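You operate a simulated robot arm through the tools that you are given. There is no shell and no other tool. Be economical: measure what you need, move in short steps, check, and stop when the job is done.

You run a simulated two-armed robot. Do the job below in one go: nothing can be reset, and whatever is moved stays where it is left.

JOB
Carry the deep insert with both arms and set it on the top of the long table.

It is judged by the outcome, as a careful person would: the job done as asked, and still so three seconds after it is handed in. It fails if anything else is knocked over, pushed out of place, dropped, spilled or broken.

ROBOT AND FRAMES
Two 7-joint arms with two-finger grippers on one trunk, on a base that drives. Base frame: it is fixed to the floor where the robot stands at the start and does not move with it; the origin is under the middle of the robot, x ahead of it, y to its left, z up; the surface under the hand at the start is at about z = 720. Readings come in mm, degrees, newtons and seconds.
The left shoulder is at the start at [51, 175, 1177], the right one opposite. With the tool pointing down near the work surface each hand reaches from about 100 to 840 mm from the robot's upright axis, wherever it stands, measured 20 degrees to its own side. Places, roughly: top of the long table [-2600, -3300, 800]. Payload 2.94 kg a hand.
Tool frame (each hand has its own): the origin (TCP) lies between the finger pads and is the grasp point; the fingertips stand 30 mm ahead of it; z points along the fingers, y is the line along which they close. The gripper opens to 138 mm. The gripper's body begins 109 mm behind the TCP.
Orientation is that of the tool frame in the base frame, as a unit quaternion [w, x, y, z]. With the fingers straight down and closing along the base's y, the tool's x points along the base's -x, its y along +y and its z along -z.

CONTROLS
- The arms move only by the tool arm_command. It takes "left_moves", "right_moves" or both (then of equal length, played together; a hand with none holds still); each is a list that holds one entry, the list of rows, each a list of 7 numbers: the shift along the base's x, y, z in mm, then the turn, a rotation vector about the base's x, y, z in degrees, then the opening in per cent of the stroke, from 0 (shut) to 100 (fully open). In form: [[[dx, dy, dz, wx, wy, wz, claw], ...]]. A call has 1 to 10 rows; each row is the pose to reach, as a shift and turn from the pose commanded when the call began. A row lasts 0.2 s, in which the tool goes at most 50 mm and 8.6 degrees; a call with a longer step from one row to the next is refused whole, and so is a gripper value outside its range. Where a pose cannot be reached the arm comes as near as it can. A force on the tool above 40 N (or 10 N above the force at the start of the call, whichever is more), or a blocked arm, ends the call early, and 0.2 s more pass. Each finger halts on what it meets, pressing with about 31 N; the grip force reading is that of the motor and also rises with nothing between the fingers. The clock runs only during rows and for 0.2 s after the last one: add rows that repeat a pose to give the fingers time. It gives the time, the measured TCP pose, the force on the tool (base axes), the opening and the grip force at its end, in the units of the frame above (readings bear some noise), with the torque about the TCP (base axes, N m) and any sound that the robot's microphone picked up.
- Cameras (640 x 400 px; columns grow to the right, rows downward): "scene" is now at [112.4, -20.5, 1637.9]; the picture's right is [-0.29, -0.96, 0.00], its down [-0.82, 0.25, -0.51] and it looks along [0.49, -0.15, -0.86] (base axes); focal length 261 px, centre (320, 200). "left" rides on the left gripper at [71, -19, -146] in its tool frame; the picture's right is [0.26, 0.96, 0.00], its down [-0.85, 0.23, -0.48] and it looks along [-0.46, 0.13, 0.88] (tool axes); focal length 280 px, centre (320, 200). "right" rides on the right gripper at [71, 19, -146] in its tool frame; the picture's right is [-0.26, 0.96, 0.00], its down [-0.85, -0.23, -0.48] and it looks along [-0.46, -0.12, 0.88] (tool axes); focal length 280 px, centre (320, 200). There is no depth. A picture from a camera that has moved, and an enlarged one, comes with that camera's place and axes in the base frame and with its lens.
- get_image(camera): a new picture of that camera. No time passes.
- lift_body(by): slides the trunk up (or, below 0, down) by that many mm; the arms and the scene camera ride with it, the base frame stays. It gives what a move gives, with no picture.
- steer(legs): drives the robot by 1 to 6 legs, each [ahead, turn to the left] in mm and degrees, along the robot's own axes; the way and the turn of a leg run together, so that a leg with both is an arc; at most 1500 mm and 180 degrees a leg. The arms and the cameras ride along, it lands a little off, and it stops where it bumps. It gives what a move gives.
- pan_tilt(pan, tilt): turns the head with the scene camera to pan (to the left, within 120 degrees either way) and tilt (down, from -29 to 69), counted from straight ahead of the robot. It gives what a move gives.
- enlarge(camera, box): a new picture of the part [left, top, right, bottom] of that camera's present view, enlarged. No time passes.
- finish_job(): hands the job in; it is judged then, once.

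Work in short steps. Places have to be worked out from the pictures, the camera data and where the tool is seen: move nearer, look again, correct. Check each grasp and each placing, and mend what went wrong. You have 120 turns and 108 pictures in all, those below and enlarged ones among them. Open the grippers and draw the arms clear of the work before you hand the job in, unless the task says otherwise; then end with one line.

The tools are called after "Emit:" as name(argument=value, ...) on one line, values as JSON. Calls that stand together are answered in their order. arm_command: Moves the arms, as the interface text tells. Its arguments: {"type":"object","properties":{"left_moves":{"type":"array"},"right_moves":{"type":"array"}},"required":[]} The other tools are called the same way: lift_body (by) slides the trunk up or down; steer (legs) drives the base; pan_tilt (pan, tilt) turns the head that bears the scene camera; get_image (camera) takes a picture; enlarge (camera, box) takes an enlarged picture of a part of a camera's view; finish_job () hands the job in.

At the start:

```text
t: 0.0
left_tool_pos: [599.0, 155.7, 1025.8]
left_tcp_rot: [0.0, 0.0, 1.0, 0.001]
left_contact_force: [-0.5, 0.5, -0.1]
left_ft_torque: [-0.01, 0.03, 0.0]
left_gripper_width: 138.3
left_grasp_force: 0.0
right_tool_pos: [434.3, -268.5, 1106.0]
right_tcp_rot: [0.0, 0.0, 1.0, 0.0]
right_contact_force: [-0.4, 0.4, 1.0]
right_ft_torque: [0.01, 0.03, -0.02]
right_gripper_width: 137.8
right_grasp_force: 0.0
trunk travel left (down, up): [-350.0, 384.0]
robot x, y, heading: [0.6, 2.6, 0.1]
head pan, tilt: [-16.7, 59.1]
```

scene: 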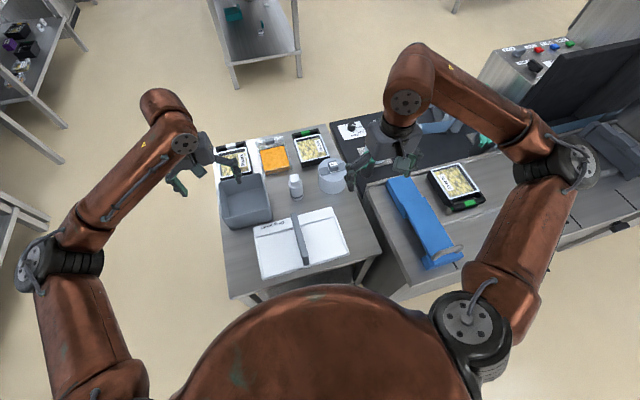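
right: 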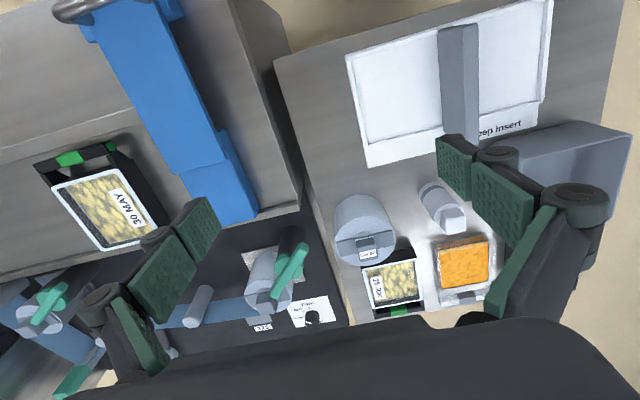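
left: 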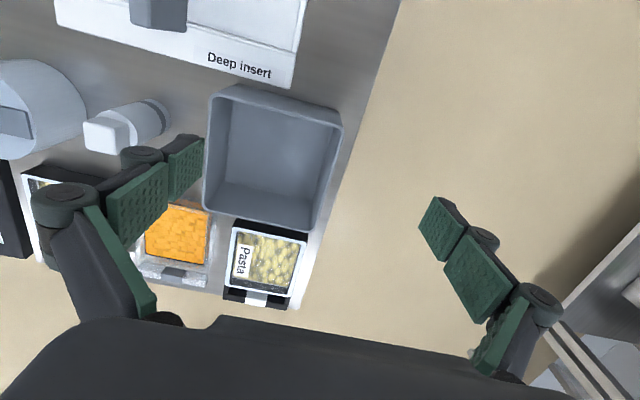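

The label "Deep insert" sits on the pale tray-like thing; I need a closer look to know what it is.

Emit:
enlarge(camera="scene", box=[200, 120, 400, 300])

Emit:
enlarge(camera="right", box=[330, 0, 640, 200])

```text
2.22 times, centred on (300, 210) of scene
camera zoom: at [112.4, -20.5, 1637.9], right [-0.29, -0.96, 0.0], down [-0.82, 0.25, -0.51], along [0.49, -0.15, -0.86], focal length 580 px, centre (364, 178)
```

zoom: 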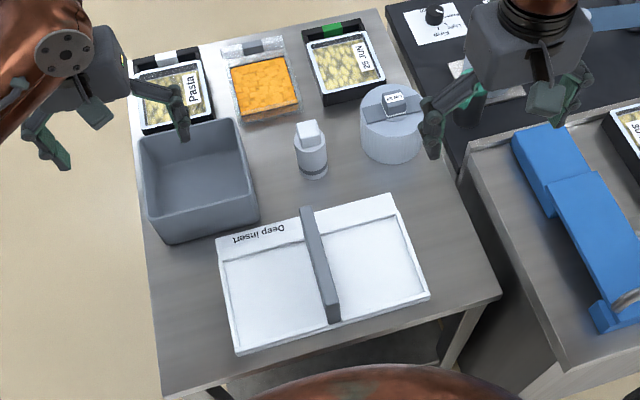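

```text
2.00 times, centred on (485, 100) of right
camera zoom: at [362.3, -248.8, 1252.5], right [0.26, 0.96, 0.0], down [0.85, -0.23, 0.48], along [0.46, -0.12, -0.88], focal length 561 px, centre (-10, 400)
```

zoom: 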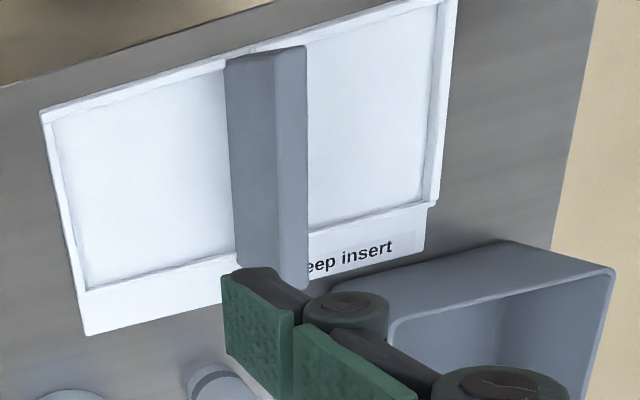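

The white labelled thing is about 200 x 320 mm, with its rim close to table height, so the body may hang in a well in the table. I look around first: the target direction (behind-right), and behind-left.

Emit:
pan_tilt(pan=-120, tilt=15)

Emit:
get_image(camera="scene")

Emit:
pan_tilt(pan=120, tilt=25)

Emit:
get_image(camera="scene")

```text
t: 1.8
left_tool_pos: [597.1, 156.4, 1025.6]
left_tcp_rot: [0.0, 0.0, 1.0, 0.0]
left_contact_force: [0.1, 0.3, 0.1]
left_ft_torque: [-0.01, 0.0, 0.01]
left_gripper_width: 138.0
left_grasp_force: 0.1
right_tool_pos: [433.5, -269.8, 1106.1]
right_tcp_rot: [0.001, 0.0, 1.0, 0.0]
right_contact_force: [1.1, -0.3, -0.7]
right_ft_torque: [0.01, 0.04, -0.03]
right_gripper_width: 138.2
right_grasp_force: 0.1
trunk travel left (down, up): [-350.0, 384.0]
robot x, y, heading: [-1.5, -2.1, -0.2]
head pan, tilt: [-120.0, 15.0]
```

```text
102 pictures are left
camera scene: at [1.0, -82.0, 1703.2], right [-0.87, 0.5, 0.0], down [0.13, 0.22, -0.97], along [-0.48, -0.84, -0.26], focal length 261 px, centre (320, 200)
```

scene: 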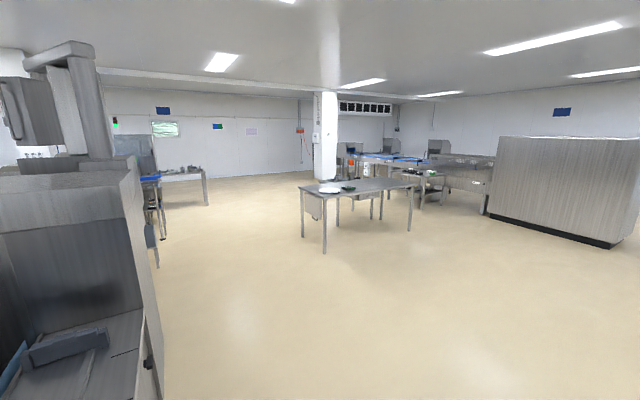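

```text
t: 5.2
left_tool_pos: [597.6, 154.9, 1025.6]
left_tcp_rot: [0.0, 0.0, 1.0, 0.0]
left_contact_force: [0.1, 0.2, -0.9]
left_ft_torque: [0.03, -0.01, -0.01]
left_gripper_width: 138.0
left_grasp_force: 0.1
right_tool_pos: [435.1, -270.1, 1106.9]
right_tcp_rot: [-0.001, 0.0, 1.0, 0.0]
right_contact_force: [0.7, -0.4, -0.4]
right_ft_torque: [0.03, 0.0, 0.01]
right_gripper_width: 137.8
right_grasp_force: 0.0
trunk travel left (down, up): [-350.0, 384.0]
robot x, y, heading: [0.0, -1.9, -0.1]
head pan, tilt: [120.0, 25.0]
```

```text
101 pictures are left
camera scene: at [1.6, 78.7, 1687.0], right [0.87, 0.5, 0.0], down [0.21, -0.37, -0.91], along [-0.45, 0.79, -0.42], focal length 261 px, centre (320, 200)
```

scene: 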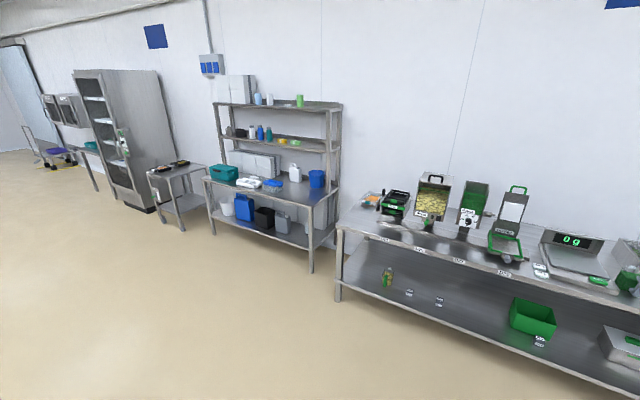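

The long table is the one with a white item and black item near its left end, straight over open floor. I back off to see the work table and the insert from the front.

Emit:
steer(legs=[[-700, 0]])

Emit:
pan_tilt(pan=0, tilt=40)

Emit:
get_image(camera="scene")

```text
t: 9.1
left_tool_pos: [-121.3, 156.9, 1025.3]
left_tcp_rot: [0.0, -0.002, 1.0, 0.0]
left_contact_force: [0.3, -0.3, 0.5]
left_ft_torque: [-0.02, -0.01, 0.01]
left_gripper_width: 138.0
left_grasp_force: 0.1
right_tool_pos: [-283.0, -268.9, 1105.2]
right_tcp_rot: [0.001, -0.002, 1.0, 0.0]
right_contact_force: [-0.4, 0.4, 0.2]
right_ft_torque: [0.03, -0.01, 0.01]
right_gripper_width: 137.7
right_grasp_force: 0.0
trunk travel left (down, up): [-350.0, 384.0]
robot x, y, heading: [-718.4, -1.9, 0.5]
head pan, tilt: [120.0, 25.0]
```

```text
t: 11.1
left_tool_pos: [-120.2, 156.5, 1027.3]
left_tcp_rot: [0.0, -0.002, 1.0, 0.0]
left_contact_force: [0.9, 0.7, 0.2]
left_ft_torque: [0.0, -0.01, -0.03]
left_gripper_width: 138.2
left_grasp_force: 0.1
right_tool_pos: [-282.0, -267.8, 1106.2]
right_tcp_rot: [0.0, -0.002, 1.0, 0.0]
right_contact_force: [0.6, -0.6, 0.2]
right_ft_torque: [0.0, 0.0, 0.02]
right_gripper_width: 138.2
right_grasp_force: 0.0
trunk travel left (down, up): [-350.0, 384.0]
robot x, y, heading: [-717.0, -0.2, 0.3]
head pan, tilt: [0.0, 40.0]
```

```text
100 pictures are left
camera scene: at [-584.6, -2.1, 1663.6], right [0.01, -1.0, 0.0], down [-0.64, 0.0, -0.77], along [0.77, 0.0, -0.64], focal length 261 px, centre (320, 200)
```

scene: 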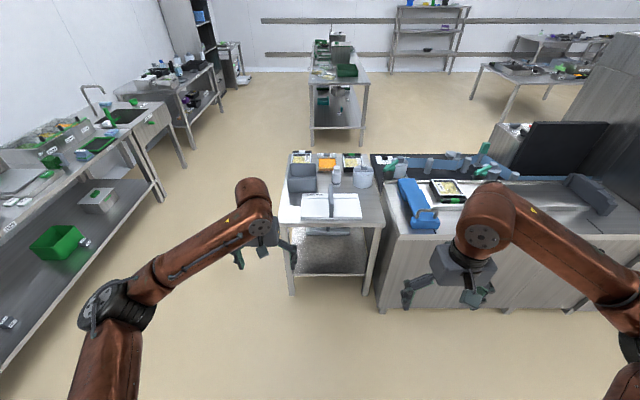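

Emit:
enlarge(camera="scene", box=[260, 140, 400, 300])

Emit:
lift_body(by=-340)

Emit:
enlarge(camera="scene", box=[240, 100, 420, 260])

```text
2.50 times, centred on (330, 220) of scene
camera zoom: at [-584.6, -2.1, 1663.6], right [0.01, -1.0, 0.0], down [-0.64, 0.0, -0.77], along [0.77, 0.0, -0.64], focal length 652 px, centre (295, 150)
```

zoom: 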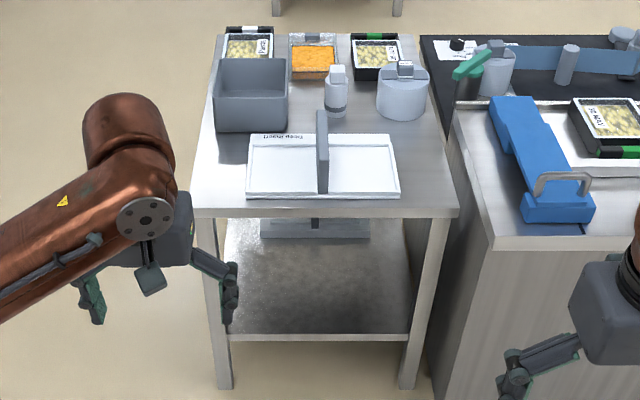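

```text
t: 14.4
left_tool_pos: [-105.4, 158.4, 674.6]
left_tcp_rot: [-0.009, -0.003, 1.0, 0.002]
left_contact_force: [-1.5, -0.1, 0.9]
left_ft_torque: [-0.01, -0.18, -0.01]
left_gripper_width: 138.1
left_grasp_force: 0.0
right_tool_pos: [-266.4, -269.8, 759.0]
right_tcp_rot: [-0.012, -0.002, 1.0, -0.003]
right_contact_force: [-1.9, 0.9, 0.0]
right_ft_torque: [-0.06, -0.23, 0.0]
right_gripper_width: 137.9
right_grasp_force: 0.0
trunk travel left (down, up): [-10.0, 724.0]
robot x, y, heading: [-718.8, 0.6, 0.3]
head pan, tilt: [0.0, 40.0]
```

```text
2.50 times, centred on (330, 180) of scene
camera zoom: at [-201.2, -0.4, 1264.5], right [0.0, -1.0, 0.0], down [-0.69, 0.0, -0.72], along [0.72, 0.0, -0.69], focal length 652 px, centre (295, 250)
```

zoom: 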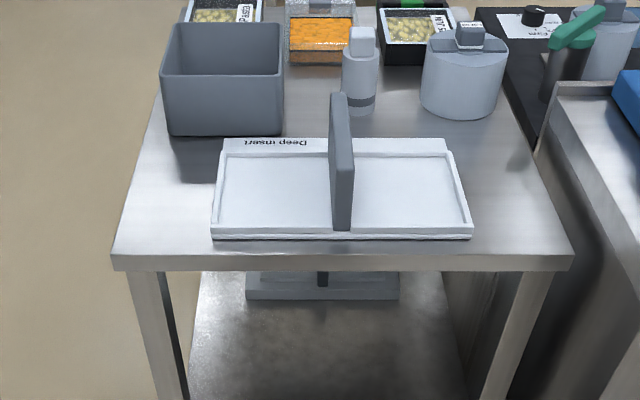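

The white two-bay tray with a grey centre fin carries the label; a similar thing lies on the shelf below. I check that one too, to rule it out.

Emit:
pan_tilt(pan=0, tilt=50)

Emit:
steer(legs=[[-350, 0]])

Emit:
enlarge(camera="scene", box=[240, 60, 420, 200])

Emit:
get_image(camera="left")

```text
t: 15.2
left_tool_pos: [-82.7, 169.6, 678.3]
left_tcp_rot: [-0.019, -0.019, 1.0, -0.002]
left_contact_force: [0.9, 0.3, 1.2]
left_ft_torque: [-0.03, 0.02, 0.02]
left_gripper_width: 137.8
left_grasp_force: 0.0
right_tool_pos: [-246.8, -270.4, 753.3]
right_tcp_rot: [-0.005, 0.032, 0.999, -0.009]
right_contact_force: [0.9, 0.9, -0.3]
right_ft_torque: [-0.02, 0.04, -0.03]
right_gripper_width: 137.9
right_grasp_force: 0.0
trunk travel left (down, up): [-10.0, 724.0]
robot x, y, heading: [-718.2, -4.8, 0.1]
head pan, tilt: [0.0, 50.0]
```

```text
t: 15.9
left_tool_pos: [-200.8, 172.1, 808.0]
left_tcp_rot: [0.081, -0.103, 0.99, -0.051]
left_contact_force: [0.2, 0.6, -2.7]
left_ft_torque: [-0.03, 0.07, -0.05]
left_gripper_width: 138.0
left_grasp_force: 0.1
right_tool_pos: [-358.2, -260.1, 829.2]
right_tcp_rot: [0.194, 0.107, 0.975, 0.032]
right_contact_force: [166.0, -5.7, 60.8]
right_ft_torque: [-5.58, 12.21, 11.78]
right_gripper_width: 135.1
right_grasp_force: 0.0
trunk travel left (down, up): [-10.0, 724.0]
robot x, y, heading: [-721.2, 0.4, 0.4]
head pan, tilt: [0.0, 50.0]
stopped in leg 1: the robot was blocked; the commanded pose is now the measured one
```

```text
2.86 times, centred on (330, 130) of scene
camera zoom: at [-258.5, 0.1, 1262.1], right [0.0, -1.0, 0.0], down [-0.79, 0.0, -0.62], along [0.62, 0.0, -0.79], focal length 745 px, centre (291, 400)
```

zoom: 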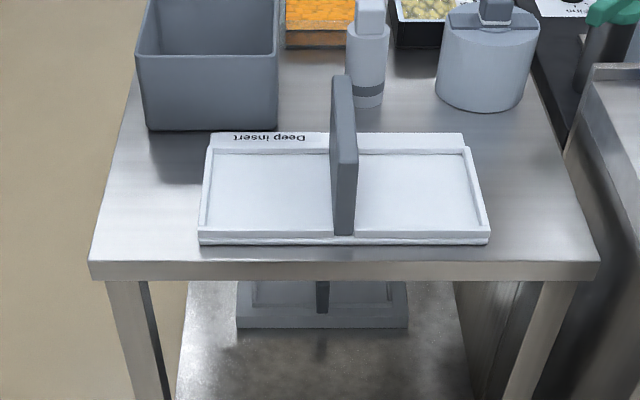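

```text
96 pictures are left
camera left: at [-291.5, 150.9, 941.5], right [-0.44, 0.88, -0.15], down [0.69, 0.45, 0.57], along [0.57, 0.14, -0.81], focal length 280 px, centre (320, 200)
```

left: 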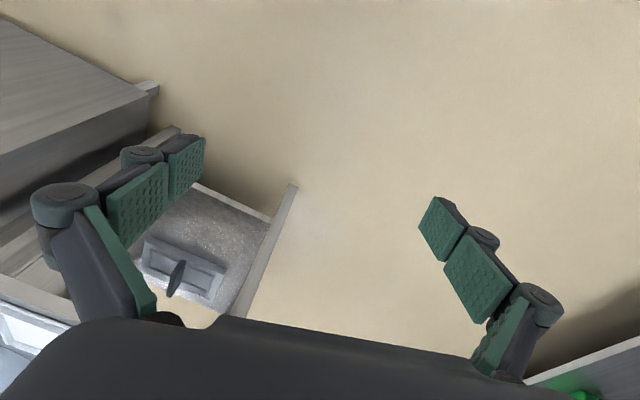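

The right hand reads a large force; lowering the trunk brought the arms in awkward folds (likely against the robot itself). I look before moving.

Emit:
get_image(camera="scene")

Emit:
get_image(camera="right")

```text
95 pictures are left
camera scene: at [-258.5, 0.1, 1262.1], right [0.0, -1.0, 0.0], down [-0.79, 0.0, -0.62], along [0.62, 0.0, -0.79], focal length 261 px, centre (320, 200)
```

scene: 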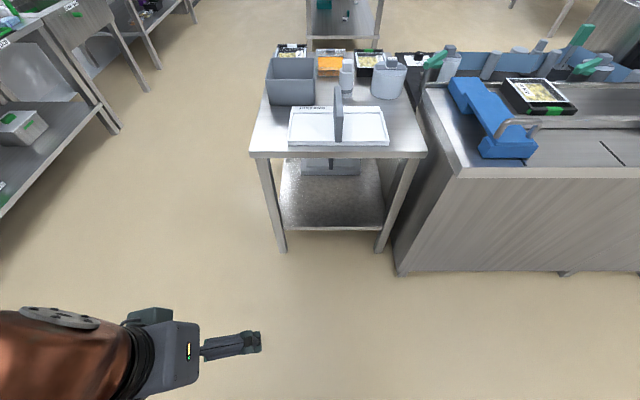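

```text
94 pictures are left
camera right: at [-474.5, -228.3, 940.2], right [0.43, 0.88, 0.2], down [0.54, -0.42, 0.73], along [0.73, -0.21, -0.66], focal length 280 px, centre (320, 200)
```

right: 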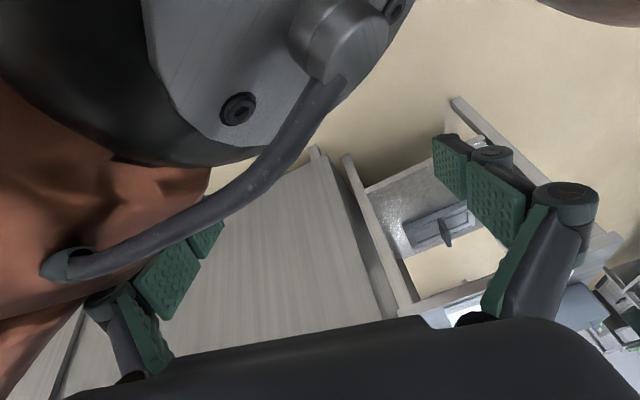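

The right hand is pressing against the robot's own folded-forward upper arm. I move it forward away from itself, in small steps.

Emit:
arm_command(right_moves=[[[30, 0, 0, 0, 0, 0, 100], [60, 0, 0, 0, 0, 0, 100], [100, 0, -10, 0, 0, 0, 100], [140, 0, -20, 0, 0, 0, 100]]])

```text
t: 16.1
left_tool_pos: [-253.1, 170.0, 837.4]
left_tcp_rot: [0.104, -0.106, 0.987, -0.06]
left_contact_force: [-1.2, -0.3, 1.8]
left_ft_torque: [0.03, -0.19, -0.03]
left_gripper_width: 138.1
left_grasp_force: 0.0
right_tool_pos: [-399.1, -256.2, 851.2]
right_tcp_rot: [0.245, 0.095, 0.964, 0.045]
right_contact_force: [151.5, 26.5, 144.2]
right_ft_torque: [-12.53, 14.48, 9.59]
right_gripper_width: 134.4
right_grasp_force: 0.0
trunk travel left (down, up): [-10.0, 724.0]
robot x, y, heading: [-719.0, -4.6, 0.1]
head pan, tilt: [0.0, 50.0]
stopped in row 1 (right hand): the force on the tool passed its limit at 257 N (the readings are from after the stop); the commanded pose is now the measured one
```

The body still seems to be drifting and pressing; raising the trunk to undo the fold.

Emit:
lift_body(by=150)

Emit:
get_image(camera="right")

Emit:
get_image(camera="scene")

```text
t: 17.0
left_tool_pos: [-271.6, 166.8, 930.5]
left_tcp_rot: [0.106, -0.137, 0.981, -0.088]
left_contact_force: [0.8, 0.4, -1.3]
left_ft_torque: [0.02, 0.12, -0.01]
left_gripper_width: 138.2
left_grasp_force: 0.0
right_tool_pos: [-394.8, -264.1, 970.1]
right_tcp_rot: [0.442, 0.127, 0.886, 0.06]
right_contact_force: [126.4, -53.7, 111.9]
right_ft_torque: [-6.44, 10.12, 12.02]
right_gripper_width: 124.8
right_grasp_force: 0.0
trunk travel left (down, up): [-76.0, 658.0]
robot x, y, heading: [-722.4, -2.1, 0.2]
head pan, tilt: [0.0, 50.0]
stopped: the arm was blocked; the commanded pose is now the measured one
```

```text
93 pictures are left
camera right: at [-549.1, -224.3, 1008.4], right [0.32, 0.85, 0.41], down [0.07, -0.45, 0.89], along [0.95, -0.25, -0.2], focal length 280 px, centre (320, 200)
```

right: 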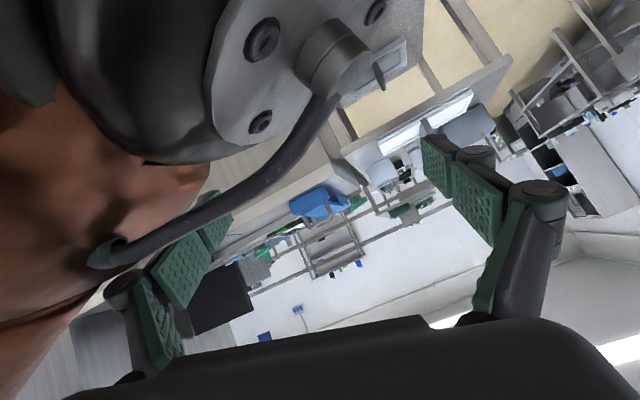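

```text
92 pictures are left
camera scene: at [-316.9, -1.7, 1344.8], right [0.0, -1.0, 0.0], down [-0.79, 0.0, -0.61], along [0.61, 0.0, -0.79], focal length 261 px, centre (320, 200)
```

scene: 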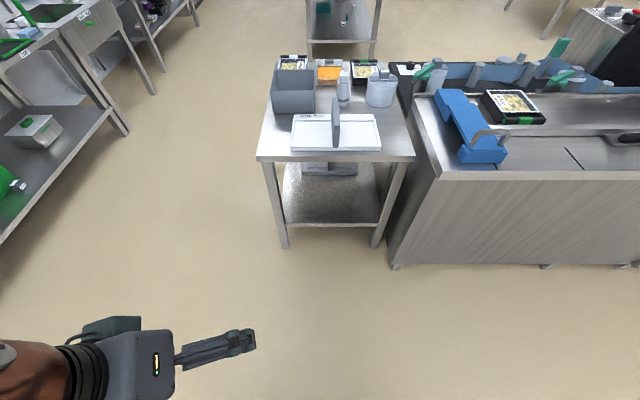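

The elbow lies below-right of the right hand; the contact pushes the hand +x and +z. I follow that direction: up and slightly ahead.

Emit:
arm_command(right_moves=[[[8, 0, 10, 0, 0, 0, 90], [16, 0, 25, 0, 0, 0, 90], [24, 0, 45, 0, 0, 0, 90]]])

Emit:
get_image(camera="right")

```text
t: 17.8
left_tool_pos: [-262.2, 169.0, 911.1]
left_tcp_rot: [0.099, -0.12, 0.985, -0.069]
left_contact_force: [-0.6, -0.3, 0.5]
left_ft_torque: [0.02, -0.04, 0.01]
left_gripper_width: 138.2
left_grasp_force: 0.0
right_tool_pos: [-392.1, -261.5, 989.5]
right_tcp_rot: [0.347, 0.114, 0.929, 0.052]
right_contact_force: [-0.3, -0.4, 0.3]
right_ft_torque: [0.01, -0.04, 0.04]
right_gripper_width: 124.2
right_grasp_force: 0.0
trunk travel left (down, up): [-76.0, 658.0]
robot x, y, heading: [-719.2, -0.8, 0.3]
head pan, tilt: [0.0, 50.0]
```

```text
91 pictures are left
camera right: at [-537.5, -227.1, 1057.5], right [0.36, 0.87, 0.33], down [0.27, -0.44, 0.86], along [0.89, -0.22, -0.39], focal length 280 px, centre (320, 200)
```

right: 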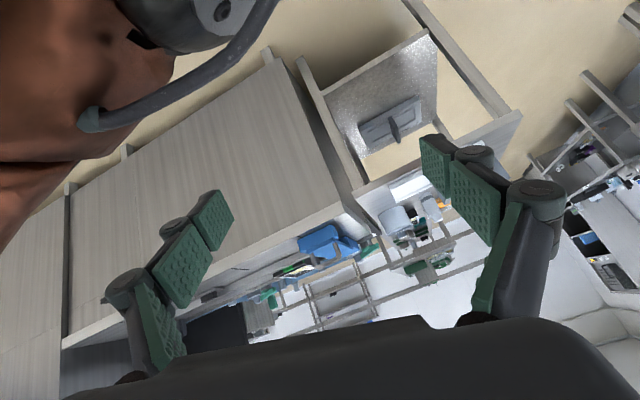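

Free, no force. Now bring the right hand up, forward and back to pointing straight down, well clear of the body.

Emit:
arm_command(right_moves=[[[5, 0, 40, -0.8, 5.5, 1.8, 100], [25, 0, 80, -1.7, 11.5, 3.8, 100], [60, 0, 110, -2.7, 18, 5.9, 100], [95, 0, 120, -3.6, 24, 7.9, 100], [130, 0, 130, -4.5, 30, 9.9, 100], [165, 0, 130, -5.4, 36, 11.8, 100], [200, 0, 130, -6.1, 40.7, 13.4, 100], [230, 0, 130, -6.1, 40.7, 13.4, 100]]])

Emit:
get_image(camera="right")

```text
t: 19.6
left_tool_pos: [-271.8, 170.4, 905.1]
left_tcp_rot: [0.11, -0.11, 0.986, -0.06]
left_contact_force: [0.3, -0.2, 0.4]
left_ft_torque: [0.0, 0.01, -0.02]
left_gripper_width: 138.1
left_grasp_force: 0.1
right_tool_pos: [-174.9, -261.6, 1106.8]
right_tcp_rot: [0.004, -0.002, 1.0, 0.002]
right_contact_force: [1.0, -0.4, -0.6]
right_ft_torque: [0.0, 0.06, 0.01]
right_gripper_width: 137.8
right_grasp_force: 0.0
right hand out of reach, approached as far as the arm can: row 7, 8
trunk travel left (down, up): [-76.0, 658.0]
robot x, y, heading: [-724.7, -3.0, 0.4]
head pan, tilt: [0.0, 50.0]
```

```text
90 pictures are left
camera right: at [-247.5, -241.8, 1252.4], right [0.26, 0.97, 0.01], down [0.84, -0.23, 0.48], along [0.47, -0.12, -0.88], focal length 280 px, centre (320, 200)
```

right: 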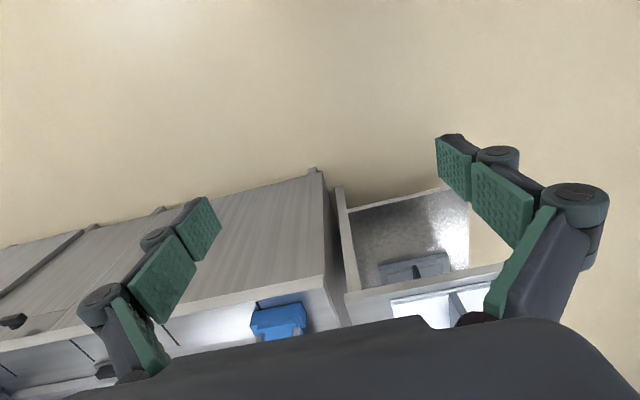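

Right hand restored. Same for the left hand, then raise the trunk to its original height.

Emit:
arm_command(left_moves=[[[30, 0, 30, 2.3, 4.2, -4.2, 100], [60, 0, 60, 4.6, 8.4, -8.4, 100], [90, 0, 90, 6.9, 12.6, -12.6, 100], [110, 0, 120, 6.9, 12.6, -12.6, 100]]])

Emit:
lift_body(by=274)

Emit:
get_image(camera="scene")

```text
t: 20.6
left_tool_pos: [-164.3, 172.4, 1022.9]
left_tcp_rot: [0.003, 0.002, 1.0, 0.002]
left_contact_force: [0.7, -0.5, -0.1]
left_ft_torque: [0.0, -0.04, -0.02]
left_gripper_width: 137.9
left_grasp_force: 0.1
right_tool_pos: [-174.7, -260.5, 1107.8]
right_tcp_rot: [0.005, 0.0, 1.0, 0.002]
right_contact_force: [-0.3, -0.1, -0.5]
right_ft_torque: [0.03, -0.02, 0.02]
right_gripper_width: 138.0
right_grasp_force: 0.0
trunk travel left (down, up): [-76.0, 658.0]
robot x, y, heading: [-725.7, -0.3, 0.0]
head pan, tilt: [0.0, 50.0]
```

```text
t: 23.4
left_tool_pos: [-162.9, 170.6, 1298.6]
left_tcp_rot: [0.001, 0.002, 1.0, 0.002]
left_contact_force: [0.0, -0.2, 0.1]
left_ft_torque: [-0.03, -0.01, 0.01]
left_gripper_width: 137.9
left_grasp_force: 0.0
right_tool_pos: [-337.7, -265.6, 1484.8]
right_tcp_rot: [0.14, -0.002, 0.99, 0.003]
right_contact_force: [0.1, -0.3, 0.0]
right_ft_torque: [0.0, 0.0, 0.0]
right_gripper_width: 138.3
right_grasp_force: 0.1
trunk travel left (down, up): [-350.0, 384.0]
robot x, y, heading: [-724.1, -2.6, 0.1]
head pan, tilt: [0.0, 50.0]
```

```text
89 pictures are left
camera scene: at [-597.1, -2.4, 1649.5], right [0.0, -1.0, 0.0], down [-0.77, 0.0, -0.64], along [0.64, 0.0, -0.77], focal length 261 px, centre (320, 200)
```

scene: 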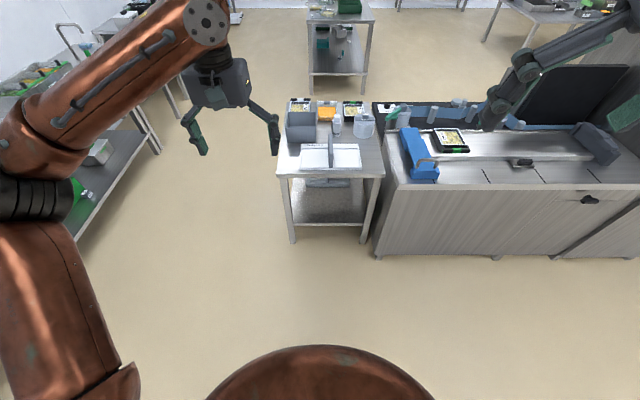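

Restore the hands to a ready height, pointing down and apart.

Emit:
arm_command(left_moves=[[[0, 5, -40, 0, 0, 0, 100], [0, 10, -80, 0, 0, 0, 100], [0, 15, -120, 0, 0, 0, 100], [0, 20, -160, 0, 0, 0, 100], [0, 25, -200, 0, 0, 0, 100], [0, 30, -200, 0, 0, 0, 100], [0, 30, -200, 0, 0, 0, 100], [0, 30, -200, 0, 0, 0, 100], [0, 30, -200, 0, 0, 0, 100], [0, 30, -200, 0, 0, 0, 100]]], right_moves=[[[10, 0, -40, 0, 4, 0, 100], [20, 0, -80, 0, 8, 0, 100], [30, 0, -120, 0, 12, 0, 100], [40, 0, -160, 0, 16, 0, 100], [50, 0, -200, 0, 16, 0, 100], [60, 0, -240, 0, 16, 0, 100], [70, 0, -280, 0, 16, 0, 100], [80, 0, -320, 0, 16, 0, 100], [90, 0, -360, 0, 16, 0, 100], [100, 0, -385, 0, 16, 0, 100]]])

Emit:
get_image(camera="scene")

```text
t: 25.6
left_tool_pos: [-162.3, 201.7, 1100.4]
left_tcp_rot: [0.003, 0.003, 1.0, 0.002]
left_contact_force: [-0.3, -0.5, -0.5]
left_ft_torque: [-0.02, 0.02, -0.04]
left_gripper_width: 138.1
left_grasp_force: 0.0
right_tool_pos: [-238.5, -263.5, 1096.3]
right_tcp_rot: [0.001, 0.0, 1.0, 0.003]
right_contact_force: [0.1, 0.0, -0.6]
right_ft_torque: [0.0, 0.04, 0.01]
right_gripper_width: 137.7
right_grasp_force: 0.0
trunk travel left (down, up): [-350.0, 384.0]
robot x, y, heading: [-721.6, 2.9, 0.3]
head pan, tilt: [0.0, 50.0]
```

```text
88 pictures are left
camera scene: at [-596.8, -2.3, 1649.6], right [0.0, -1.0, 0.0], down [-0.77, 0.0, -0.64], along [0.64, 0.0, -0.77], focal length 261 px, centre (320, 200)
```

scene: 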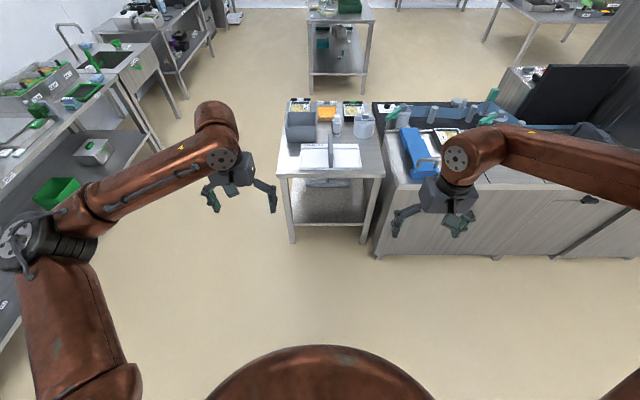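

Arms are well posed. I drive back up to the table with a small shift to the right so the insert is centred ahead (centre about y = -57).

Emit:
steer(legs=[[340, -10], [340, 10]])

Emit:
pan_tilt(pan=0, tilt=55)

Emit:
get_image(camera="scene")

Emit:
get_image(camera="right")

Emit:
get_image(camera="left")

```text
t: 29.7
left_tool_pos: [512.7, 143.9, 1098.9]
left_tcp_rot: [0.001, 0.003, 1.0, 0.002]
left_contact_force: [0.6, -0.3, 0.3]
left_ft_torque: [-0.01, 0.05, 0.01]
left_gripper_width: 138.2
left_grasp_force: 0.0
right_tool_pos: [435.5, -321.4, 1097.5]
right_tcp_rot: [0.001, 0.001, 1.0, 0.003]
right_contact_force: [0.6, -0.2, 0.2]
right_ft_torque: [0.02, 0.02, 0.0]
right_gripper_width: 137.9
right_grasp_force: 0.3
trunk travel left (down, up): [-350.0, 384.0]
robot x, y, heading: [-46.2, -59.4, 0.1]
head pan, tilt: [0.0, 50.0]
```

```text
t: 30.3
left_tool_pos: [513.1, 143.2, 1099.0]
left_tcp_rot: [0.002, 0.004, 1.0, 0.001]
left_contact_force: [0.4, -0.4, 0.1]
left_ft_torque: [-0.01, -0.01, -0.01]
left_gripper_width: 138.2
left_grasp_force: 0.0
right_tool_pos: [435.3, -322.4, 1097.7]
right_tcp_rot: [0.001, -0.001, 1.0, 0.002]
right_contact_force: [-1.2, -0.1, 1.2]
right_ft_torque: [0.0, -0.03, 0.0]
right_gripper_width: 137.9
right_grasp_force: 0.0
trunk travel left (down, up): [-350.0, 384.0]
robot x, y, heading: [-50.0, -58.6, 0.0]
head pan, tilt: [0.0, 55.0]
```

```text
87 pictures are left
camera scene: at [72.0, -59.3, 1643.2], right [0.0, -1.0, 0.0], down [-0.82, 0.0, -0.57], along [0.57, 0.0, -0.82], focal length 261 px, centre (320, 200)
```

scene: 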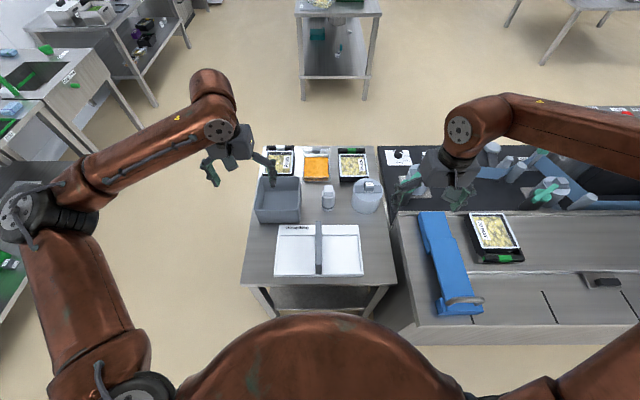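

```text
86 pictures are left
camera right: at [362.8, -302.2, 1244.2], right [0.26, 0.96, 0.01], down [0.85, -0.23, 0.48], along [0.46, -0.12, -0.88], focal length 280 px, centre (320, 200)
```

right: 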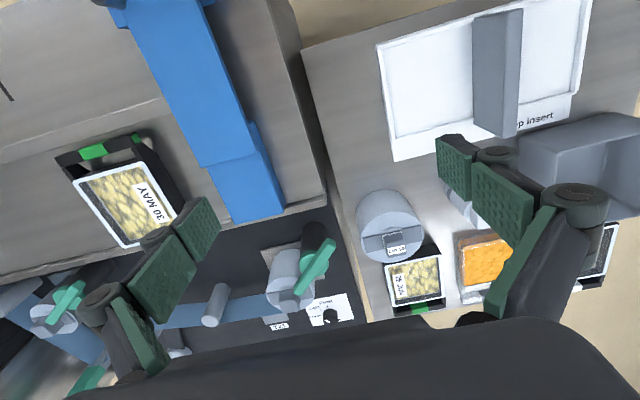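

```text
85 pictures are left
camera left: at [439.5, 124.7, 1244.9], right [-0.25, 0.97, 0.0], down [0.85, 0.22, 0.48], along [0.46, 0.12, -0.88], focal length 280 px, centre (320, 200)
```

left: 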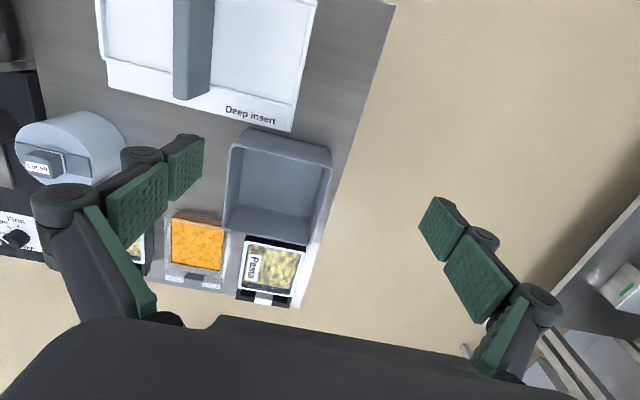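

Enlarge the insert in each view to measure the fin and rim.

Emit:
enlarge(camera="scene", box=[260, 210, 380, 290])

Emit:
enlarge(camera="right", box=[360, 0, 600, 160])

Emit:
enlarge(camera="left", box=[80, 0, 320, 160])

```text
5.00 times, centred on (320, 250) of scene
camera zoom: at [72.0, -59.3, 1643.2], right [0.0, -1.0, 0.0], down [-0.82, 0.0, -0.57], along [0.57, 0.0, -0.82], focal length 1304 px, centre (320, -50)
```

zoom: 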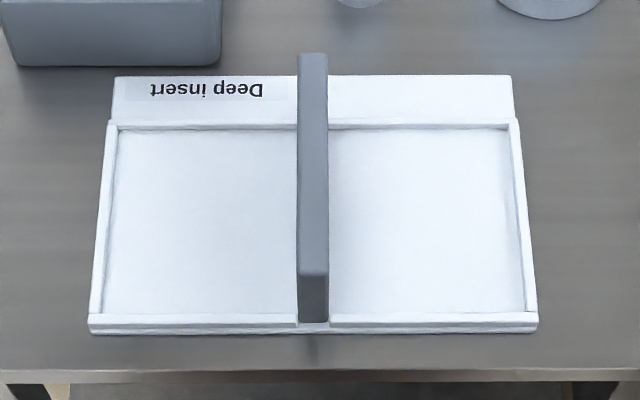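

```text
2.50 times, centred on (480, 80) of right
camera zoom: at [362.8, -302.2, 1244.2], right [0.26, 0.96, 0.01], down [0.85, -0.23, 0.48], along [0.46, -0.12, -0.88], focal length 701 px, centre (-80, 500)
```

zoom: 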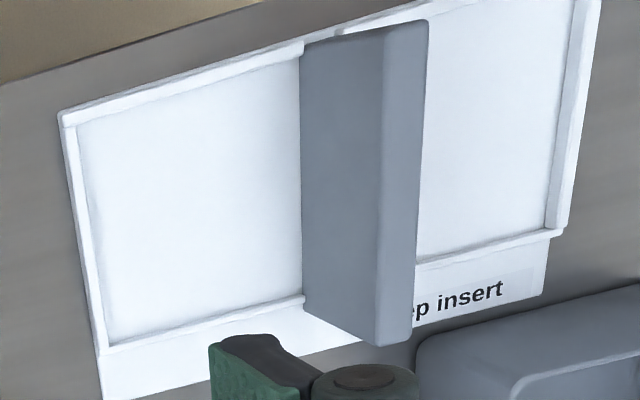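

```text
2.50 times, centred on (200, 80) of left
camera zoom: at [439.5, 124.7, 1244.9], right [-0.25, 0.97, 0.0], down [0.85, 0.22, 0.48], along [0.46, 0.12, -0.88], focal length 701 px, centre (620, 500)
```

zoom: 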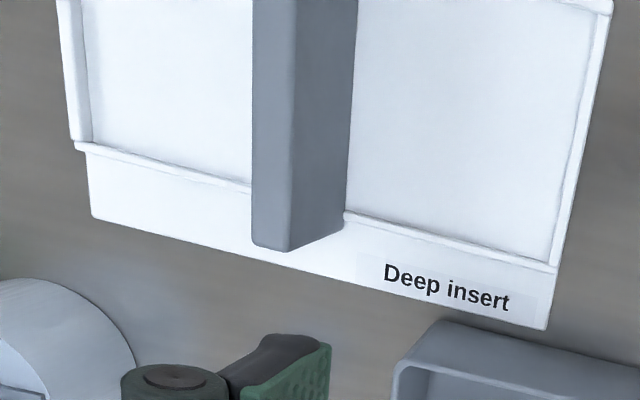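

Measured: fin spans x 383–550, y about -67…-47, top z about 828, on a white plate at z 720–737. I'll grip the fin with both hands: right near x=405, left at x=527, wrists tilted 12° apart. First I bring both above it, still high.

Emit:
arm_command(left_moves=[[[2, -25, -18, 0, 2, 0, 100], [4, -50, -35, 0, 4, 0, 100], [6, -75, -53, 0, 6, 0, 100], [8, -100, -70, 0, 8, 0, 100], [10, -125, -88, 0, 10, 0, 100], [12, -150, -105, 0, 12, 0, 100], [14, -175, -123, 0, 12, 0, 100], [14, -201, -139, 0, 12, 0, 100]]], right_moves=[[[-4, 33, -18, 0, -2, 0, 100], [-8, 66, -35, 0, -4, 0, 100], [-12, 99, -53, 0, -6, 0, 100], [-16, 132, -70, 0, -8, 0, 100], [-20, 165, -88, 0, -10, 0, 100], [-24, 198, -105, 0, -12, 0, 100], [-28, 231, -123, 0, -12, 0, 100], [-30, 265, -138, 0, -12, 0, 100]]])

Emit:
get_image(camera="scene")

Emit:
get_image(camera="right")

Emit:
get_image(camera="left")

```text
t: 32.1
left_tool_pos: [528.4, -57.1, 957.9]
left_tcp_rot: [-0.102, 0.005, 0.995, 0.002]
left_contact_force: [0.7, 0.0, -0.1]
left_ft_torque: [0.02, 0.04, 0.0]
left_gripper_width: 138.0
left_grasp_force: 0.0
right_tool_pos: [339.0, -192.5, 1028.4]
right_tcp_rot: [0.106, 0.003, 0.994, 0.005]
right_contact_force: [0.5, -0.7, 0.2]
right_ft_torque: [0.07, 0.05, 0.01]
right_gripper_width: 138.1
right_grasp_force: 0.0
right hand out of reach, approached as far as the arm can: row 4, 5, 6, 7, 8
trunk travel left (down, up): [-350.0, 384.0]
robot x, y, heading: [-51.9, -57.7, 0.1]
head pan, tilt: [0.0, 55.0]
```

```text
81 pictures are left
camera scene: at [75.9, -62.7, 1642.8], right [0.0, -1.0, 0.0], down [-0.82, 0.0, -0.57], along [0.57, 0.0, -0.82], focal length 261 px, centre (320, 200)
```

scene: 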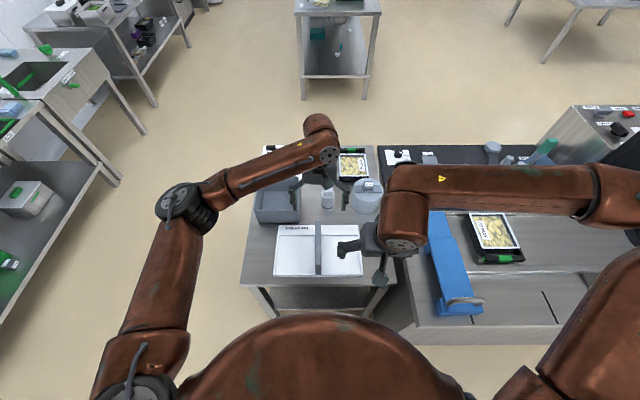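

```text
80 pictures are left
camera right: at [238.9, -172.5, 1156.6], right [0.26, 0.96, 0.06], down [0.73, -0.24, 0.64], along [0.63, -0.12, -0.76], focal length 280 px, centre (320, 200)
```

right: 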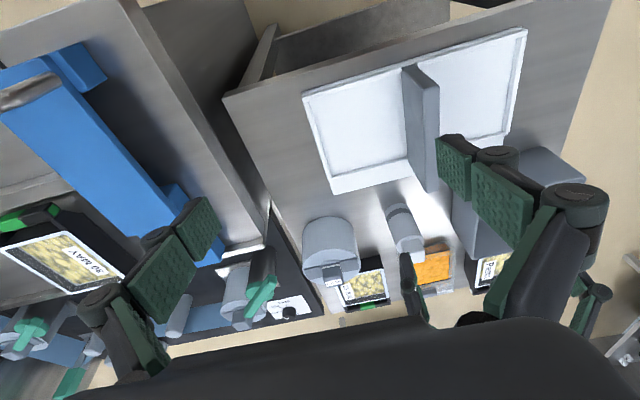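

```text
79 pictures are left
camera left: at [488.6, -77.2, 1115.4], right [-0.25, 0.97, 0.06], down [0.93, 0.22, 0.29], along [0.27, 0.13, -0.95], focal length 280 px, centre (320, 200)
```

left: 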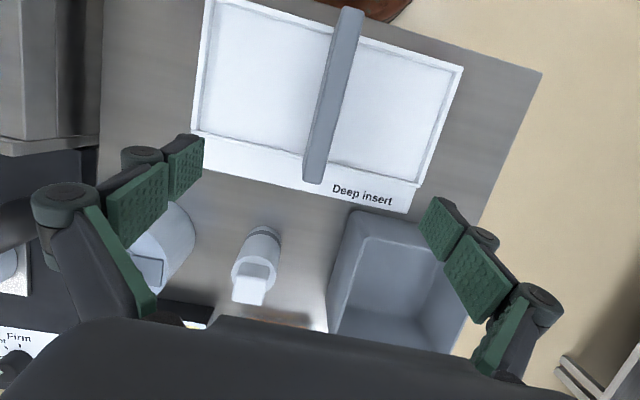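

The left hand is over the fin; the right one hit a posture limit close to the body. I back off 120 mm to give it room, then re-approach.

Emit:
steer(legs=[[-120, 0]])

Emit:
arm_command(left_moves=[[[20, 0, 0, 0, 0, 0, 100], [40, 0, 0, 0, 0, 0, 100], [60, 0, 0, 0, 0, 0, 100], [80, 0, 0, 0, 0, 0, 100], [100, 0, 0, 0, 0, 0, 100], [120, 0, 0, 0, 0, 0, 100]]], right_moves=[[[30, 0, 0, 0, 2, 0, 100], [60, 0, 0, 0, 4, 0, 100], [90, 0, 0, 0, 6, 0, 100], [120, 20, 0, 0, 6, 0, 100], [150, 40, 0, 0, 6, 0, 100], [170, 60, 0, 0, 6, 0, 100]]])

```text
t: 33.4
left_tool_pos: [412.7, -57.6, 956.6]
left_tcp_rot: [-0.107, 0.005, 0.994, 0.002]
left_contact_force: [-1.2, 0.4, -0.9]
left_ft_torque: [0.01, -0.13, 0.0]
left_gripper_width: 138.0
left_grasp_force: 0.0
right_tool_pos: [222.4, -189.8, 1028.9]
right_tcp_rot: [0.101, 0.003, 0.995, 0.004]
right_contact_force: [-1.0, -0.5, -0.2]
right_ft_torque: [0.03, -0.08, 0.01]
right_gripper_width: 138.1
right_grasp_force: 0.2
trunk travel left (down, up): [-350.0, 384.0]
robot x, y, heading: [-168.5, -57.6, -0.5]
head pan, tilt: [0.0, 55.0]
```

```text
t: 34.8
left_tool_pos: [514.9, -58.3, 965.1]
left_tcp_rot: [-0.097, 0.004, 0.995, 0.001]
left_contact_force: [0.0, -0.2, 0.5]
left_ft_torque: [0.03, 0.01, -0.02]
left_gripper_width: 137.9
left_grasp_force: 0.1
right_tool_pos: [274.6, -208.6, 1044.9]
right_tcp_rot: [0.059, 0.005, 0.998, 0.004]
right_contact_force: [0.8, 0.5, 0.6]
right_ft_torque: [0.0, 0.04, 0.03]
right_gripper_width: 137.7
right_grasp_force: 0.1
right hand out of reach, approached as far as the arm can: row 1, 2, 3, 4, 5, 6
trunk travel left (down, up): [-350.0, 384.0]
robot x, y, heading: [-169.8, -58.6, -0.2]
head pan, tilt: [0.0, 55.0]
```

The right arm seems stuck in an awkward posture; I look, and send it a small outward move to learn the state.

Emit:
arm_command(right_moves=[[[0, -30, 0, 0, 0, 0, 100], [0, -60, 0, 0, 0, 0, 100]]])

Emit:
get_image(camera="scene")

```text
t: 35.4
left_tool_pos: [511.3, -58.1, 966.8]
left_tcp_rot: [-0.096, 0.005, 0.995, 0.002]
left_contact_force: [0.6, -0.6, 0.2]
left_ft_torque: [-0.02, -0.05, -0.03]
left_gripper_width: 137.9
left_grasp_force: 0.0
right_tool_pos: [272.2, -271.3, 1048.8]
right_tcp_rot: [0.061, 0.003, 0.998, 0.003]
right_contact_force: [0.2, -0.5, 0.4]
right_ft_torque: [0.01, -0.01, 0.01]
right_gripper_width: 138.1
right_grasp_force: 0.0
trunk travel left (down, up): [-350.0, 384.0]
robot x, y, heading: [-169.9, -57.6, 0.1]
head pan, tilt: [0.0, 55.0]
```

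```text
78 pictures are left
camera scene: at [-52.4, -60.4, 1643.3], right [0.0, -1.0, 0.0], down [-0.82, 0.0, -0.57], along [0.57, 0.0, -0.82], focal length 261 px, centre (320, 200)
```

scene: 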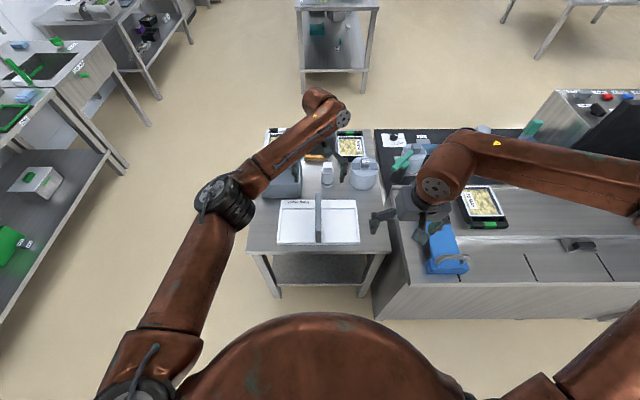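

Commands restart from the measured pose. Now try moving the right hand straight ahead while levelling its tilt.

Emit:
arm_command(right_moves=[[[35, 0, 0, 0, 2, 0, 100], [70, 0, 0, 0, 4, 0, 100], [105, 0, 0, 0, 6.5, 0, 100], [140, 0, 0, 0, 6.5, 0, 100], [175, 0, 0, 0, 6.5, 0, 100]]])

Emit:
get_image(camera="scene")

```text
t: 36.6
left_tool_pos: [512.4, -56.5, 966.0]
left_tcp_rot: [-0.096, 0.005, 0.995, 0.002]
left_contact_force: [0.5, -0.4, -0.2]
left_ft_torque: [0.01, -0.01, -0.01]
left_gripper_width: 137.9
left_grasp_force: 0.2
right_tool_pos: [391.2, -315.8, 1055.5]
right_tcp_rot: [0.003, 0.003, 1.0, 0.004]
right_contact_force: [0.4, 0.8, 0.5]
right_ft_torque: [0.01, 0.02, -0.02]
right_gripper_width: 137.8
right_grasp_force: 0.0
right hand out of reach, approached as far as the arm can: row 3, 4, 5
trunk travel left (down, up): [-350.0, 384.0]
robot x, y, heading: [-168.2, -55.8, -0.3]
head pan, tilt: [0.0, 55.0]
```

```text
77 pictures are left
camera scene: at [-50.8, -60.6, 1643.1], right [0.0, -1.0, 0.0], down [-0.82, 0.0, -0.57], along [0.57, 0.0, -0.82], focal length 261 px, centre (320, 200)
```

scene: 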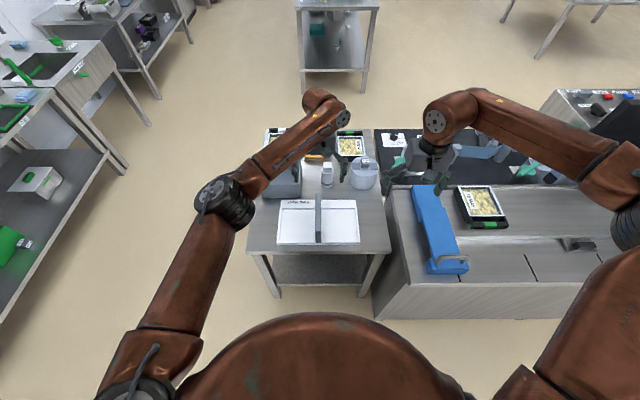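

I probe which directions free the right arm: down and outward-forward (nothing is below there but the blue device, top well lower).

Emit:
arm_command(right_moves=[[[20, -20, -20, 0, 0, 0, 100], [40, -40, -40, 0, 0, 0, 100], [60, -60, -50, 0, 0, 0, 100]]])

Emit:
arm_command(right_moves=[[[30, 0, 0, 0, 0, 0, 100], [60, 0, 0, 0, 0, 0, 100], [90, 0, 0, 0, 0, 0, 100]]])

```text
t: 37.4
left_tool_pos: [511.7, -56.9, 965.5]
left_tcp_rot: [-0.096, 0.004, 0.995, 0.002]
left_contact_force: [0.0, 0.1, -0.3]
left_ft_torque: [0.03, 0.04, -0.04]
left_gripper_width: 137.8
left_grasp_force: 0.1
right_tool_pos: [427.4, -385.9, 1009.2]
right_tcp_rot: [0.005, 0.003, 1.0, 0.005]
right_contact_force: [0.1, -0.2, 1.0]
right_ft_torque: [0.01, -0.02, 0.01]
right_gripper_width: 138.0
right_grasp_force: 0.1
right hand out of reach, approached as far as the arm can: row 1, 2, 3
trunk travel left (down, up): [-350.0, 384.0]
robot x, y, heading: [-168.3, -56.9, 0.0]
head pan, tilt: [0.0, 55.0]
```

```text
t: 38.2
left_tool_pos: [511.2, -56.6, 964.9]
left_tcp_rot: [-0.096, 0.004, 0.995, 0.001]
left_contact_force: [-0.5, 0.7, -0.2]
left_ft_torque: [0.01, 0.02, -0.03]
left_gripper_width: 137.9
left_grasp_force: 0.1
right_tool_pos: [439.0, -408.7, 1020.7]
right_tcp_rot: [0.004, 0.003, 1.0, 0.004]
right_contact_force: [-0.3, 0.4, -0.5]
right_ft_torque: [0.03, 0.02, 0.0]
right_gripper_width: 138.0
right_grasp_force: 0.1
right hand out of reach, approached as far as the arm can: row 1, 2, 3
trunk travel left (down, up): [-350.0, 384.0]
robot x, y, heading: [-173.2, -57.1, -0.2]
head pan, tilt: [0.0, 55.0]
```

The right arm's elbow is splayed out against a joint limit. I back into free floor to re-pose it safely: stretch it outward, then swing it in.

Emit:
steer(legs=[[-700, 0]])

Emit:
arm_command(right_moves=[[[10, -35, 0, 0, 0, 0, 100], [20, -70, 0, 0, 0, 0, 100], [30, -105, 0, 0, 0, 0, 100], [40, -140, 0, 0, 0, 0, 100], [50, -175, 0, 0, 0, 0, 100], [60, -210, 0, 0, 0, 0, 100]]])

Emit:
arm_command(right_moves=[[[35, 0, 0, 0, 0, 0, 100], [70, 0, 0, 0, 0, 0, 100], [105, 0, 0, 0, 0, 0, 100], [140, 0, 0, 0, 0, 0, 100]]])

Emit:
pan_tilt(pan=-30, tilt=45)

Emit:
get_image(camera="scene")

```text
t: 42.1
left_tool_pos: [-207.0, -55.1, 966.8]
left_tcp_rot: [-0.096, 0.005, 0.995, 0.001]
left_contact_force: [-0.3, 0.1, 0.0]
left_ft_torque: [-0.03, -0.03, 0.0]
left_gripper_width: 137.8
left_grasp_force: 0.0
right_tool_pos: [-279.5, -407.2, 1022.2]
right_tcp_rot: [0.004, 0.003, 1.0, 0.003]
right_contact_force: [-0.3, 0.3, 0.5]
right_ft_torque: [-0.03, 0.0, 0.02]
right_gripper_width: 137.9
right_grasp_force: 0.1
trunk travel left (down, up): [-350.0, 384.0]
robot x, y, heading: [-886.7, -57.6, -0.1]
head pan, tilt: [0.0, 55.0]
```

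```text
t: 43.5
left_tool_pos: [-205.9, -55.7, 964.7]
left_tcp_rot: [-0.096, 0.004, 0.995, 0.002]
left_contact_force: [0.6, 0.0, -0.3]
left_ft_torque: [-0.02, 0.02, -0.01]
left_gripper_width: 138.4
left_grasp_force: 0.0
right_tool_pos: [-292.4, -487.0, 1022.9]
right_tcp_rot: [0.005, 0.006, 1.0, 0.003]
right_contact_force: [-0.4, 0.0, -0.2]
right_ft_torque: [-0.04, 0.03, 0.02]
right_gripper_width: 138.0
right_grasp_force: 0.1
right hand out of reach, approached as far as the arm can: row 2, 3, 4, 5, 6
trunk travel left (down, up): [-350.0, 384.0]
robot x, y, heading: [-890.0, -60.1, 0.0]
head pan, tilt: [0.0, 55.0]
```

```text
t: 44.5
left_tool_pos: [-204.6, -55.2, 965.8]
left_tcp_rot: [-0.096, 0.004, 0.995, 0.001]
left_contact_force: [-0.1, -0.6, 0.6]
left_ft_torque: [0.0, -0.01, -0.01]
left_gripper_width: 138.1
left_grasp_force: 0.1
right_tool_pos: [-261.7, -454.1, 1026.5]
right_tcp_rot: [0.006, 0.005, 1.0, 0.001]
right_contact_force: [0.5, -0.1, 0.1]
right_ft_torque: [0.0, 0.02, 0.01]
right_gripper_width: 138.0
right_grasp_force: 0.1
right hand out of reach, approached as far as the arm can: row 1, 2, 3, 4
trunk travel left (down, up): [-350.0, 384.0]
robot x, y, heading: [-888.9, -60.0, 0.0]
head pan, tilt: [0.0, 55.0]
```

```text
t: 45.5
left_tool_pos: [-206.4, -55.5, 966.2]
left_tcp_rot: [-0.096, 0.005, 0.995, 0.001]
left_contact_force: [0.4, 0.0, -0.6]
left_ft_torque: [0.04, 0.0, 0.01]
left_gripper_width: 137.7
left_grasp_force: 0.1
right_tool_pos: [-261.9, -455.5, 1027.3]
right_tcp_rot: [0.006, 0.005, 1.0, 0.002]
right_contact_force: [1.0, -0.8, -0.5]
right_ft_torque: [0.01, -0.01, 0.02]
right_gripper_width: 138.2
right_grasp_force: 0.0
trunk travel left (down, up): [-350.0, 384.0]
robot x, y, heading: [-890.0, -53.7, -0.1]
head pan, tilt: [-30.0, 45.0]
```

```text
76 pictures are left
camera scene: at [-770.4, -99.8, 1656.5], right [-0.5, -0.87, 0.0], down [-0.61, 0.35, -0.71], along [0.61, -0.35, -0.71], focal length 261 px, centre (320, 200)
```

scene: 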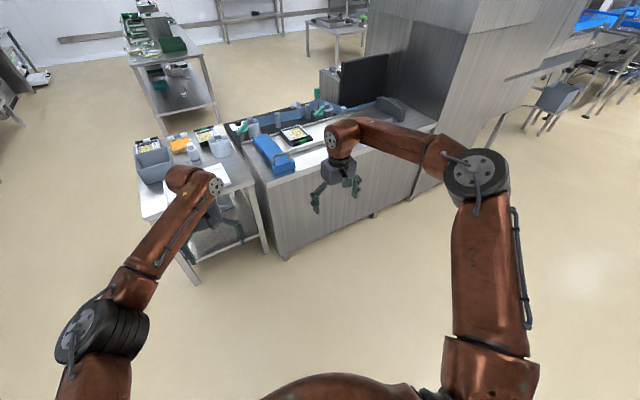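

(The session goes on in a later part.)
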